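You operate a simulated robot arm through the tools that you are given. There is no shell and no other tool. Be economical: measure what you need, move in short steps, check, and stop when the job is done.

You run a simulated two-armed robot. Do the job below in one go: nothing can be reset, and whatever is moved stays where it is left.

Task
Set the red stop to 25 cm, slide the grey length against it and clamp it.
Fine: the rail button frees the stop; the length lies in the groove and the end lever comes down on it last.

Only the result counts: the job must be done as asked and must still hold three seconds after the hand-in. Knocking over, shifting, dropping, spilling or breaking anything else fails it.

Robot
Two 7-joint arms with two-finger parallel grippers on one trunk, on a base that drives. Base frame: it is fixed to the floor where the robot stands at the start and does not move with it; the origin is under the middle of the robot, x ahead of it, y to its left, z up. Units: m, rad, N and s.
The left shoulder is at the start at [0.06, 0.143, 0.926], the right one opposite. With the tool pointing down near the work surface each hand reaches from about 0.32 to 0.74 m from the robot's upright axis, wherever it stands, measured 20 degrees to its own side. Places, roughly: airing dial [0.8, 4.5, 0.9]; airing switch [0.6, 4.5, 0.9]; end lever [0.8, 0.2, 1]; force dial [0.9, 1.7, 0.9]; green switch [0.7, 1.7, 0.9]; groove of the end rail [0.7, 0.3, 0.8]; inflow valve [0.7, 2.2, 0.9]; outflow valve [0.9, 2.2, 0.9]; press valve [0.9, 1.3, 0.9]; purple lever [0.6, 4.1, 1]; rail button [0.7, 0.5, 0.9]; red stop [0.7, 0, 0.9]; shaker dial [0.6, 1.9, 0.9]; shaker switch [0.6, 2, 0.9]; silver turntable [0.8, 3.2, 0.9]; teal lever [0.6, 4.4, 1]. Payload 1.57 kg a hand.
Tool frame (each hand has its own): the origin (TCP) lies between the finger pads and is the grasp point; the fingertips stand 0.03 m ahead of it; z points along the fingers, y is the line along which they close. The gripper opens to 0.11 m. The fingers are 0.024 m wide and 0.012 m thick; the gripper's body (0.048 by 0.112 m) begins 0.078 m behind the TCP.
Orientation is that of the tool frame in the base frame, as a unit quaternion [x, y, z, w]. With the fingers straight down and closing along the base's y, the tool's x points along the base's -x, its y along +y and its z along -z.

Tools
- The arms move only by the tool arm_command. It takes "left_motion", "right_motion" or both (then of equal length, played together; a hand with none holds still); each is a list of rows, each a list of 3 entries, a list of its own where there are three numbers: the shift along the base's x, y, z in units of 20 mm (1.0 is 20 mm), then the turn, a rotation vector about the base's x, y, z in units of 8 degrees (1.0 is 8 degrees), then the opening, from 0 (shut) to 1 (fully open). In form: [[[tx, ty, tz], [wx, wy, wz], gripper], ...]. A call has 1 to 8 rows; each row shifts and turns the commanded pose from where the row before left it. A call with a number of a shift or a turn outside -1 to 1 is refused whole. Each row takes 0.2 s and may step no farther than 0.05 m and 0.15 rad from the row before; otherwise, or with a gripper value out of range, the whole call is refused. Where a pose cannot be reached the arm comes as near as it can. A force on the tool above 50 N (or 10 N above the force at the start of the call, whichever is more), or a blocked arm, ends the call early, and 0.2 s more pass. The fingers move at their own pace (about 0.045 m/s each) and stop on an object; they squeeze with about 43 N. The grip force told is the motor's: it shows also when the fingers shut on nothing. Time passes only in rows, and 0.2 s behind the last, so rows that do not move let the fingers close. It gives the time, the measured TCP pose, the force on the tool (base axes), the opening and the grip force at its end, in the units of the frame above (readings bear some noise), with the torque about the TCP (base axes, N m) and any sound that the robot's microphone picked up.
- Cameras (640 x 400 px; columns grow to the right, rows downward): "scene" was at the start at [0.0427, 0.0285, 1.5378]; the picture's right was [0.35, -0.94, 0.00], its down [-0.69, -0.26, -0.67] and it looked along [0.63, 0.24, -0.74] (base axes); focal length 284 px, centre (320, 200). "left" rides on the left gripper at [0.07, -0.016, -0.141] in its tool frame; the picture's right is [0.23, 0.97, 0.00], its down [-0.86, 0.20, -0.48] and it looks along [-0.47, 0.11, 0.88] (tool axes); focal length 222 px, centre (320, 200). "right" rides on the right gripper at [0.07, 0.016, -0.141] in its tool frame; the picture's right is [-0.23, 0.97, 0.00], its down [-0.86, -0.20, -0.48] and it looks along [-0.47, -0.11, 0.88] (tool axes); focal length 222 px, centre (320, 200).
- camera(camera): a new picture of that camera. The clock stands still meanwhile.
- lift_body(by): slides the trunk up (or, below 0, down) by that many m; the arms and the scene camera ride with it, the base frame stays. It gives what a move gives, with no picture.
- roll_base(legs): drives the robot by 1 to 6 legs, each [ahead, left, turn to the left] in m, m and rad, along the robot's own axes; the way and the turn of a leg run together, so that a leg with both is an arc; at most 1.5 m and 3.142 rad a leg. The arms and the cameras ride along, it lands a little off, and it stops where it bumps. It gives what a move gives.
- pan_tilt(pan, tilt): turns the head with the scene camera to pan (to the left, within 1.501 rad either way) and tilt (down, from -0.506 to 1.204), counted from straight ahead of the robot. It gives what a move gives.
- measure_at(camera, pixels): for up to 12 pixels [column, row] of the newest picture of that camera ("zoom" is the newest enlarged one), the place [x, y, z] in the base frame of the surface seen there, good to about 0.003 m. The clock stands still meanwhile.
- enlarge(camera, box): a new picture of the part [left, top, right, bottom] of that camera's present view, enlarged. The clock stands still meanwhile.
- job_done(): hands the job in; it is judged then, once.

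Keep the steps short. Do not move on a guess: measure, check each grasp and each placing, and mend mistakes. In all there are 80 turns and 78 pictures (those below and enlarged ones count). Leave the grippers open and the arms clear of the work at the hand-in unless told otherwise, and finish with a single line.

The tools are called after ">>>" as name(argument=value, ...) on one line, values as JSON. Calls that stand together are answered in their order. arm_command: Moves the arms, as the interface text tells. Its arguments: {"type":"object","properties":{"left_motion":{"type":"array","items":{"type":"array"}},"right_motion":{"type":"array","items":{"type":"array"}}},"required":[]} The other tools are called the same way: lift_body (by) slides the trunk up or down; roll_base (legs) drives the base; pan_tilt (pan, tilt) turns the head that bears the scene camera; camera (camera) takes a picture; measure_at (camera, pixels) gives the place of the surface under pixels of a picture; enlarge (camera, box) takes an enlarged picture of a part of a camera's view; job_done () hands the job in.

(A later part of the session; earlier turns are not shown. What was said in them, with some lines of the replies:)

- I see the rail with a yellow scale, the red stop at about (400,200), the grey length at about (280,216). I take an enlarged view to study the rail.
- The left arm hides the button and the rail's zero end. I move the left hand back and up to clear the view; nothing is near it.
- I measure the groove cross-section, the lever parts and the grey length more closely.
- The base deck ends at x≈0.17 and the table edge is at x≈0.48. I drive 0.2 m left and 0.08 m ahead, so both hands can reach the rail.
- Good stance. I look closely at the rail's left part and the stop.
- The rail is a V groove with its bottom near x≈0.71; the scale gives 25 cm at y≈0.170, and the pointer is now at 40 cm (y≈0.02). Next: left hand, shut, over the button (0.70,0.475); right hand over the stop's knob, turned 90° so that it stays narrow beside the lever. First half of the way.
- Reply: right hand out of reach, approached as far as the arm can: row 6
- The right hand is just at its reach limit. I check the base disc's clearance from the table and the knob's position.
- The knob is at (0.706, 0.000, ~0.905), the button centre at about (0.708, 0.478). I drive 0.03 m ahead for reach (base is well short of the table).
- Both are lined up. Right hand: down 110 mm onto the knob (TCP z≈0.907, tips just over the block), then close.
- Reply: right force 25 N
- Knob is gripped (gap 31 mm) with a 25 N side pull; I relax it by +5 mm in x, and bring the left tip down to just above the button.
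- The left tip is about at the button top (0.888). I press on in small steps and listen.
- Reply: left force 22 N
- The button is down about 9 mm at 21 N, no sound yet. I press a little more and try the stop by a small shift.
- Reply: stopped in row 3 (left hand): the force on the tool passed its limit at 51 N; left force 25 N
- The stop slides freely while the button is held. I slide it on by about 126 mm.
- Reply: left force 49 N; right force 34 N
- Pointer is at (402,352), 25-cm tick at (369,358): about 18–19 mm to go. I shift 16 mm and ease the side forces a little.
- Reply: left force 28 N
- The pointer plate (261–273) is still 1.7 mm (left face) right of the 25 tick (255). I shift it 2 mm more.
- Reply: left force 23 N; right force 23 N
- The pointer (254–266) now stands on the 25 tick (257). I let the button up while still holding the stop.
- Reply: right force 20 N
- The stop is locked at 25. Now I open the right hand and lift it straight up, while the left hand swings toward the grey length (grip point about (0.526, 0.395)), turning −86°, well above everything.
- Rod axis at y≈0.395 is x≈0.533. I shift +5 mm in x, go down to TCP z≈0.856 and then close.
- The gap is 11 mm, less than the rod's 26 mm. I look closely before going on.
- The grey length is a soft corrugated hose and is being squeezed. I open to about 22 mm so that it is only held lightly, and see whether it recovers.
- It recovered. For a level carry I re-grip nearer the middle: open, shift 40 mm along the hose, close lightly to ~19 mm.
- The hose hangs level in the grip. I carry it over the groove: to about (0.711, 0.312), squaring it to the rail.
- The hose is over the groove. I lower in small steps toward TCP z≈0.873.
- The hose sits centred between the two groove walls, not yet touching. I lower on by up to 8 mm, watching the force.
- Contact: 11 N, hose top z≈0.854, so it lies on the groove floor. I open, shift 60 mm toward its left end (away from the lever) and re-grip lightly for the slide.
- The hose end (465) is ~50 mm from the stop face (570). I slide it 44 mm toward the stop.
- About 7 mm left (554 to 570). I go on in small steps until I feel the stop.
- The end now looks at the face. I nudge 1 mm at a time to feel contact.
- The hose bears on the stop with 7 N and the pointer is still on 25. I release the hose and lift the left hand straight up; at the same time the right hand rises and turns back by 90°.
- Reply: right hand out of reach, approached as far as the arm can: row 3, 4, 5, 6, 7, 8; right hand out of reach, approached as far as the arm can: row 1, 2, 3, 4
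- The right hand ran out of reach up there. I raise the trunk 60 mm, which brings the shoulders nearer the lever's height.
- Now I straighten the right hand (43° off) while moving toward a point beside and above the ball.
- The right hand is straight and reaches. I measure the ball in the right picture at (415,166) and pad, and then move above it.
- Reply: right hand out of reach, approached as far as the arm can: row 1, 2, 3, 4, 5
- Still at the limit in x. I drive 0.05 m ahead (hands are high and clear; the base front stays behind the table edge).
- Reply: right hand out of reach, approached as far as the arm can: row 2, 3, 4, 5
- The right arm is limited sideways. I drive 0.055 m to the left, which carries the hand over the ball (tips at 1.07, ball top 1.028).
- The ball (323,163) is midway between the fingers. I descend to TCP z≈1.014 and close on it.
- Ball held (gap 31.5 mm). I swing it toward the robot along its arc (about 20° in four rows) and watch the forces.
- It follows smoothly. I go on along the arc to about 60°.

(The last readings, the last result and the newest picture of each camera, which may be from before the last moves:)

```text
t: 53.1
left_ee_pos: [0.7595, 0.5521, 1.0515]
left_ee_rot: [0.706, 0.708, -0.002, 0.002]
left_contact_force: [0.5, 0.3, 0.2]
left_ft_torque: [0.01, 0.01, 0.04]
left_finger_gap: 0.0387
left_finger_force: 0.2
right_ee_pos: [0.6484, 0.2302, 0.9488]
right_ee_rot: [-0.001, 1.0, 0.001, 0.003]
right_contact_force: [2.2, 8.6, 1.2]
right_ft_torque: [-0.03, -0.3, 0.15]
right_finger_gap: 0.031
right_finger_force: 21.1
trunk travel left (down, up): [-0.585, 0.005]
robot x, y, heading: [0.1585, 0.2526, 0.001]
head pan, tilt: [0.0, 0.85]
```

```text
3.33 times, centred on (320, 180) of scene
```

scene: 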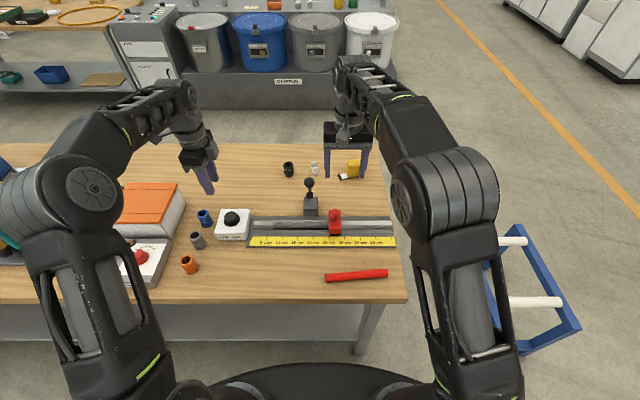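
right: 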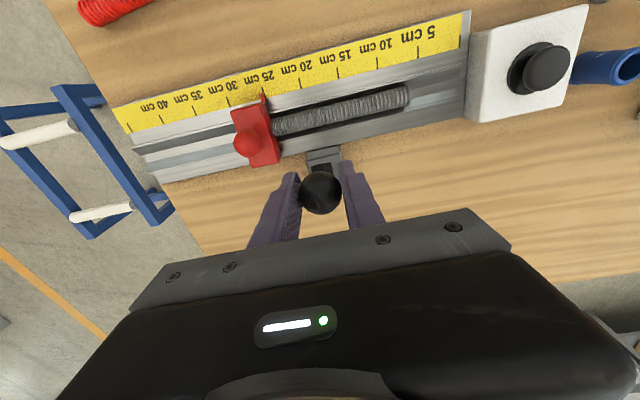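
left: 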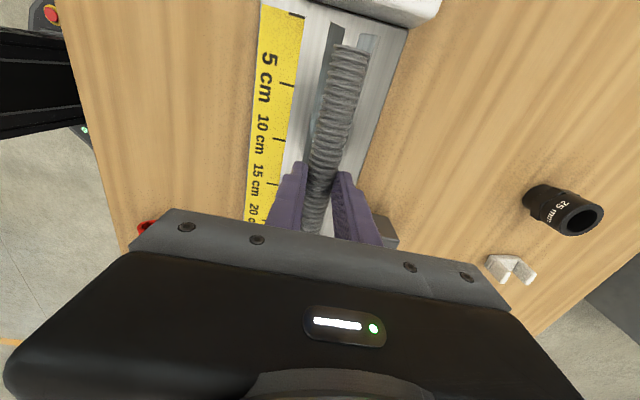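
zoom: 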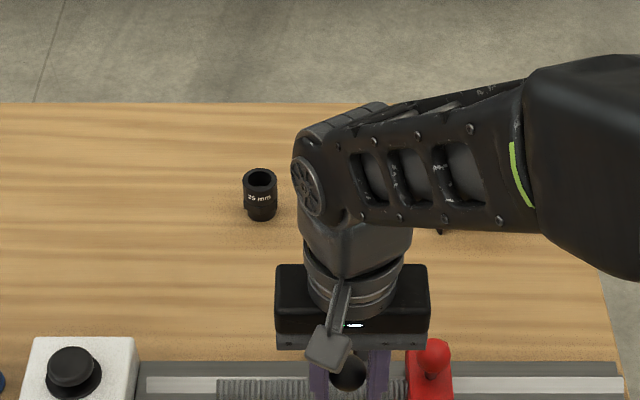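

Forces stay low. I go on to about 77°.

>>> arm_command(right_motion=[[[-0.355, 0, -0.605], [0, 0, 0], 0.22], [[-0.305, 0, -0.64], [0, 0, 0], 0.22], [[-0.25, 0, -0.66], [0, 0, 0], 0.22], [[-0.19, 0, -0.68], [0, 0, 0], 0.22]])

>>> camera(camera="right")

>>> enlarge(camera="scene", box=[250, 140, 390, 260])

```text
t: 54.1
left_ee_pos: [0.7585, 0.5519, 1.0505]
left_ee_rot: [0.706, 0.708, -0.001, 0.003]
left_contact_force: [-0.5, -0.2, 0.7]
left_ft_torque: [-0.01, 0.03, -0.02]
left_finger_gap: 0.0384
left_finger_force: 0.0
right_ee_pos: [0.628, 0.2293, 0.8965]
right_ee_rot: [0.0, 1.0, 0.0, 0.002]
right_contact_force: [-1.5, 6.2, -0.3]
right_ft_torque: [0.01, -0.08, 0.05]
right_finger_gap: 0.0291
right_finger_force: 2.7
trunk travel left (down, up): [-0.585, 0.005]
robot x, y, heading: [0.1596, 0.2552, 0.0]
head pan, tilt: [0.0, 0.85]
```

```text
20 pictures are left
```

right: 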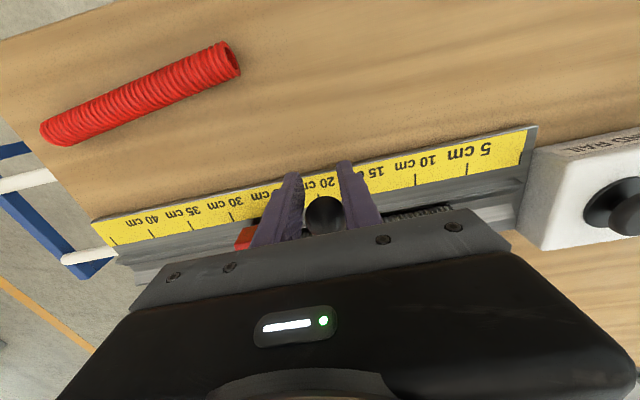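

```text
3.33 times, centred on (320, 200) of scene
```

zoom: 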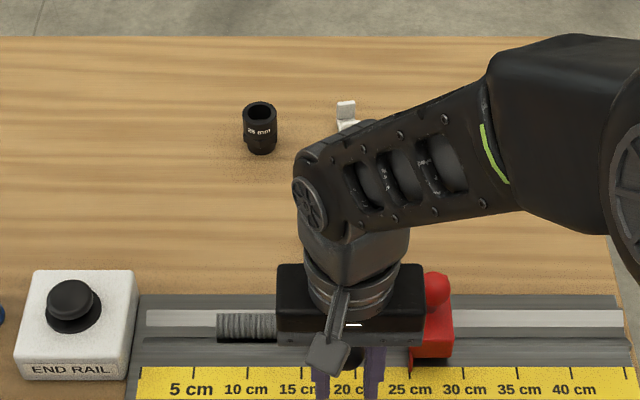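

The gap fell to 29 mm and the grip force to 3 N; the ball may be off the pads' centre. I look closer.

>>> enlarge(camera="right", box=[230, 140, 420, 260])

>>> measure_at(camera="right", pixels=[[324, 210], [324, 225], [318, 202]])

```text
3.33 times, centred on (325, 200) of right
```

zoom: 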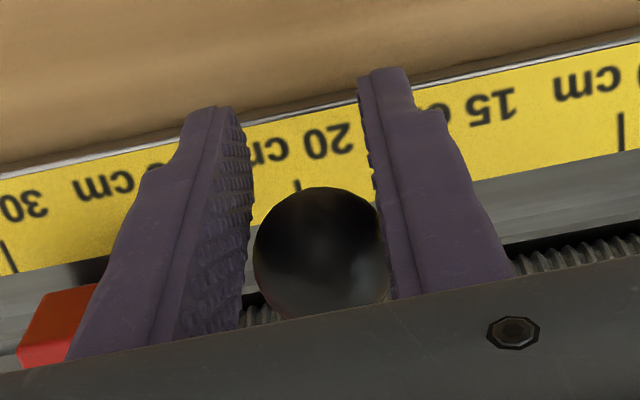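

```text
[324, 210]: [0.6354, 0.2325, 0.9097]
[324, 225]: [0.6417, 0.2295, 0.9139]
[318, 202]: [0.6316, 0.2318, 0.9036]
```

The ball is now at about (0.643, 0.230, 0.899), so the lever's arc is tighter than I took and the pads slid forward. I open, rise, shut the fingers over the ball, and look at how the lever stands.

>>> arm_command(right_motion=[[[0, 0, 0], [0, 0, 0], 0.45], [[0, 0, 0.3], [0, 0, 0], 0.45], [[0, 0, 1], [0, 0, 0], 0.45], [[0, 0, 1], [0, 0, 0], 0.45], [[0, 0, 1], [0, 0, 0], 0], [[0, 0, 0.3], [0, 0, 0], 0], [[0, 0, 0], [0, 0, 0], 0]])

>>> camera(camera="right")

>>> enlarge(camera="left", box=[0, 0, 640, 400])

```text
t: 55.7
left_ee_pos: [0.7585, 0.5522, 1.0521]
left_ee_rot: [0.707, 0.708, -0.001, 0.002]
left_contact_force: [0.0, 0.3, 0.7]
left_ft_torque: [-0.02, 0.02, 0.02]
left_finger_gap: 0.0386
left_finger_force: 0.1
right_ee_pos: [0.6255, 0.2294, 0.9677]
right_ee_rot: [-0.001, 1.0, 0.0, 0.003]
right_contact_force: [-0.6, 0.1, 1.0]
right_ft_torque: [0.0, 0.02, -0.01]
right_finger_gap: 0.0001
right_finger_force: 11.5
trunk travel left (down, up): [-0.585, 0.005]
robot x, y, heading: [0.1594, 0.2511, 0.004]
head pan, tilt: [0.0, 0.85]
```

```text
17 pictures are left
```

right: 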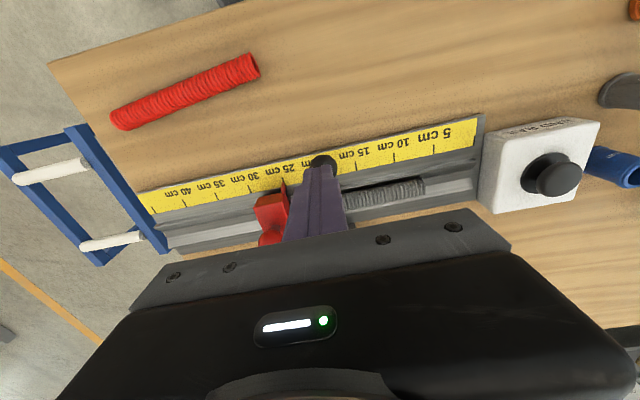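

```text
1.00 times, centred on (320, 200) of left (not enlarged: the box is as wide or as high as the picture)
```

zoom: 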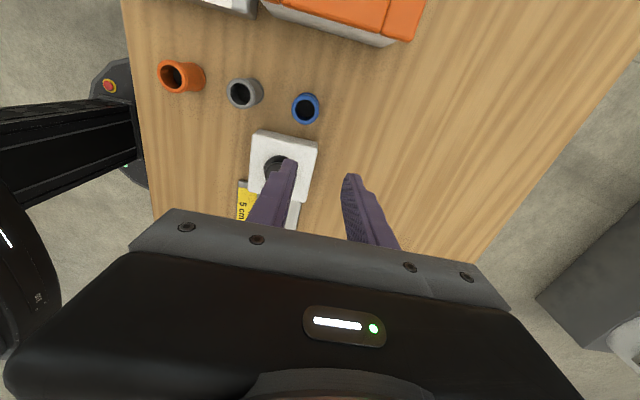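

>>> enlarge(camera="scene", box=[270, 170, 390, 260])

>>> measure_at(camera="right", pixels=[[320, 158], [328, 160], [312, 160], [320, 163]])

```text
4.44 times, centred on (330, 215) of scene
```

zoom: 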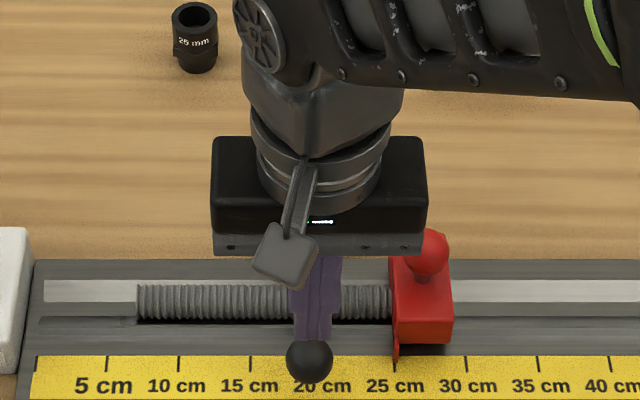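

```text
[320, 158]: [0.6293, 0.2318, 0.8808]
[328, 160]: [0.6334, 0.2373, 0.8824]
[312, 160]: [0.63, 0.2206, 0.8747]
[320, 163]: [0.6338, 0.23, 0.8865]
```

>>> measure_at(camera="zoom", pixels=[[310, 350], [310, 360], [310, 370], [292, 360], [328, 360], [393, 350]])

```text
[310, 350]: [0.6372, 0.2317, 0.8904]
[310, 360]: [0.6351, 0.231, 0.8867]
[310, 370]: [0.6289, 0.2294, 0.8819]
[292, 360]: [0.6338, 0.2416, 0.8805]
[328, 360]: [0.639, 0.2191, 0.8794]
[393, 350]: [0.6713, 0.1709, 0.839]
```

The ball has dropped to about (0.642, 0.231, 0.876), lever down over the hose. I press on its top with shut fingers: first over it, then down in small steps.

>>> arm_command(right_motion=[[[0.42, 0.05, 0], [0, 0, 0], 0], [[0.42, 0.05, -0.5], [0, 0, 0], 0], [[0, 0, -0.8], [0, 0, 0], 0], [[0, 0, -0.6], [0, 0, 0], 0], [[0, 0, -0.3], [0, 0, 0], 0]])

>>> arm_command(right_motion=[[[0, 0, -0.2], [0, 0, 0], 0], [[0, 0, -0.2], [0, 0, 0], 0], [[0, 0, 0], [0, 0, 0], 0]])

```text
t: 56.9
left_ee_pos: [0.7591, 0.5511, 1.0519]
left_ee_rot: [0.707, 0.707, -0.002, 0.002]
left_contact_force: [0.4, 0.3, 0.1]
left_ft_torque: [0.0, 0.0, -0.04]
left_finger_gap: 0.0387
left_finger_force: 0.2
right_ee_pos: [0.6435, 0.2314, 0.9255]
right_ee_rot: [-0.001, 1.0, 0.0, 0.003]
right_contact_force: [-0.2, 0.7, 0.3]
right_ft_torque: [0.0, -0.03, -0.01]
right_finger_gap: 0.0
right_finger_force: 21.5
trunk travel left (down, up): [-0.585, 0.005]
robot x, y, heading: [0.1592, 0.2531, 0.004]
head pan, tilt: [0.0, 0.85]
```

```text
t: 57.7
left_ee_pos: [0.7584, 0.5516, 1.0532]
left_ee_rot: [0.707, 0.707, 0.0, 0.002]
left_contact_force: [-0.2, -0.7, 0.6]
left_ft_torque: [-0.01, 0.01, -0.02]
left_finger_gap: 0.0384
left_finger_force: 0.1
right_ee_pos: [0.6441, 0.2317, 0.9185]
right_ee_rot: [-0.001, 1.0, 0.001, 0.004]
right_contact_force: [-0.7, -1.3, 13.4]
right_ft_torque: [-0.09, 0.01, 0.04]
right_finger_gap: 0.0
right_finger_force: 21.0
trunk travel left (down, up): [-0.585, 0.005]
robot x, y, heading: [0.1593, 0.2543, -0.001]
head pan, tilt: [0.0, 0.85]
```

Contact, 13 N. I press on.

>>> arm_command(right_motion=[[[0, 0, -0.15], [0, 0, 0], 0], [[0, 0, -0.15], [0, 0, 0], 0], [[0, 0, 0], [0, 0, 0], 0]])

```text
t: 58.3
left_ee_pos: [0.7568, 0.5501, 1.0532]
left_ee_rot: [0.707, 0.707, -0.001, 0.003]
left_contact_force: [-0.6, -0.3, 0.3]
left_ft_torque: [0.03, -0.02, -0.02]
left_finger_gap: 0.0384
left_finger_force: 0.1
right_ee_pos: [0.6434, 0.2314, 0.918]
right_ee_rot: [-0.001, 1.0, 0.002, 0.009]
right_contact_force: [-12.1, -6.5, 29.5]
right_ft_torque: [-0.21, 0.35, -0.03]
right_finger_gap: 0.0002
right_finger_force: 20.8
trunk travel left (down, up): [-0.585, 0.005]
robot x, y, heading: [0.1586, 0.2545, -0.006]
head pan, tilt: [0.0, 0.85]
stopped in row 3 (right hand): the force on the tool passed its limit at 53 N (the readings are from after the stop); the commanded pose is now the measured one
```

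It is hard against its end: no more travel at 53 N, so the lever is fully down. I lift off and move the right hand back and to the right to look.

>>> arm_command(right_motion=[[[0, 0, 0.5], [0, 0, 0], 0], [[0, 0, 1], [0, 0, 0], 0.3], [[0, 0, 1], [0, 0, 0], 0.5], [[0, 0, 1], [0, 0, 0], 0.7], [[0, 0, 1], [0, 0, 0], 1], [[-0.5, -1, 0.5], [0, 0, 0], 1], [[-0.5, -1, 0], [0, 0, 0], 1], [[-0.5, -1, 0], [0, 0, 0], 1]])

>>> arm_command(right_motion=[[[-0.5, -1, 0], [0, 0, 0], 1], [[-0.5, -1, 0], [0, 0, 0], 1], [[-0.5, -1, 0], [0, 0, 0], 1], [[-0.5, -1, 0], [0, 0, 0], 1], [[-0.5, -1, 0], [0, 0, 0], 1], [[0, -1, 0], [0, 0, 0], 1], [[0, -1, 0], [0, 0, 0], 1], [[0, -1, 0], [0, 0, 0], 1]], left_motion=[[[0, 0, 0], [0, 0, 0], 1], [[0, 0, 0], [0, 0, 0], 1], [[0, 0, 0], [0, 0, 0], 1], [[0, 0, 0], [0, 0, 0], 1], [[0, 0, 0], [0, 0, 0], 1], [[0, 0, 0], [0, 0, 0], 1], [[0, 0, 0], [0, 0, 0], 1], [[0, 0, 0], [0, 0, 0], 1]])

>>> enlarge(camera="scene", box=[260, 180, 370, 260])

>>> camera(camera="scene")

```text
t: 60.1
left_ee_pos: [0.76, 0.5522, 1.0515]
left_ee_rot: [0.707, 0.707, -0.002, 0.003]
left_contact_force: [0.5, 0.0, 0.5]
left_ft_torque: [-0.01, 0.0, -0.04]
left_finger_gap: 0.0386
left_finger_force: 0.1
right_ee_pos: [0.6169, 0.1718, 1.0155]
right_ee_rot: [-0.001, 1.0, 0.002, 0.008]
right_contact_force: [-0.4, -0.8, 0.2]
right_ft_torque: [-0.03, 0.01, 0.01]
right_finger_gap: 0.11
right_finger_force: 0.1
trunk travel left (down, up): [-0.585, 0.005]
robot x, y, heading: [0.1584, 0.2476, 0.002]
head pan, tilt: [0.0, 0.85]
```

```text
t: 61.9
left_ee_pos: [0.7586, 0.5522, 1.051]
left_ee_rot: [0.707, 0.707, -0.002, 0.003]
left_contact_force: [-0.6, 0.1, 0.4]
left_ft_torque: [0.03, -0.01, 0.03]
left_finger_gap: 0.11
left_finger_force: 0.2
right_ee_pos: [0.5666, 0.013, 1.0148]
right_ee_rot: [-0.001, 1.0, 0.002, 0.007]
right_contact_force: [-0.4, -0.3, 0.1]
right_ft_torque: [0.03, 0.03, 0.01]
right_finger_gap: 0.1098
right_finger_force: 0.1
trunk travel left (down, up): [-0.585, 0.005]
robot x, y, heading: [0.1592, 0.2517, 0.003]
head pan, tilt: [0.0, 0.85]
```

```text
5.00 times, centred on (315, 220) of scene
```

zoom: 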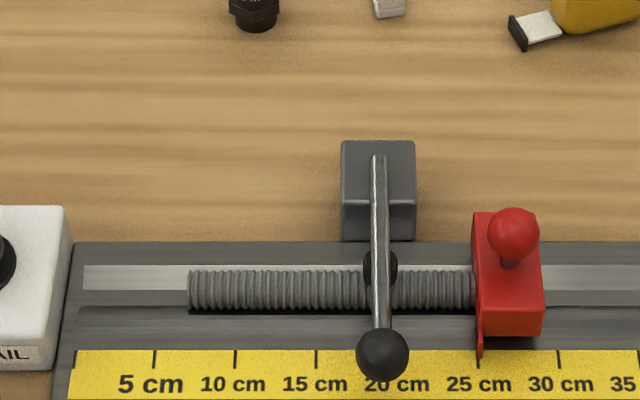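

```text
13 pictures are left
```

scene: 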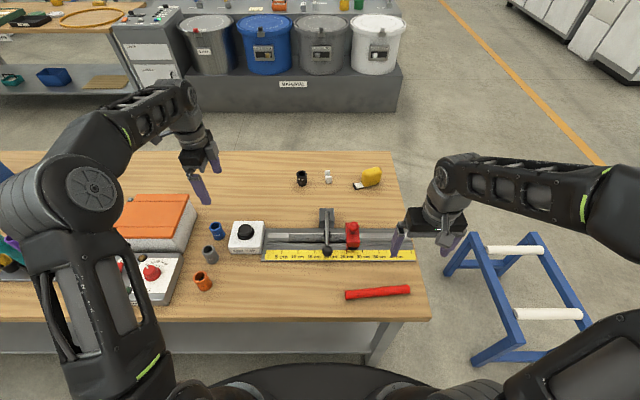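

The lever is down with its pad on the hose. I check the stop, pointer and hose end closely.

>>> enlarge(camera="scene", box=[315, 215, 375, 260])

>>> measure_at(camera="zoom", pixels=[[340, 330], [338, 300], [322, 200], [345, 200], [200, 190], [205, 355], [345, 375], [480, 355]])

```text
8.89 times, centred on (345, 238) of scene
```

zoom: 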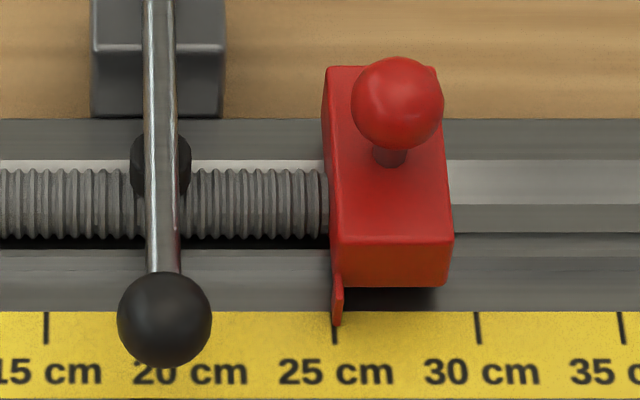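

```text
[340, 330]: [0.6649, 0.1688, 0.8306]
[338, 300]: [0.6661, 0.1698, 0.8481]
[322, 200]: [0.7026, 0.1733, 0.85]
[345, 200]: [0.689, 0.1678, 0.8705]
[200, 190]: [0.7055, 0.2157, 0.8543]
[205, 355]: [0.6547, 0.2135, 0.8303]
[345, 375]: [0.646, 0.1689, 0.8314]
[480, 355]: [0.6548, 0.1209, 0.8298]
```

The pointer is on the 25 cm tick (335,335), the hose end meets the stop face (327,200), and the lever lies down on the hose. Both hands are open and clear, so I hand in.

>>> job_done()

```text
The job is handed in.
```

The red stop is locked at 25 cm, the grey length lies in the groove against it, and the end lever is down on it; I handed the job in and have no verdict back.
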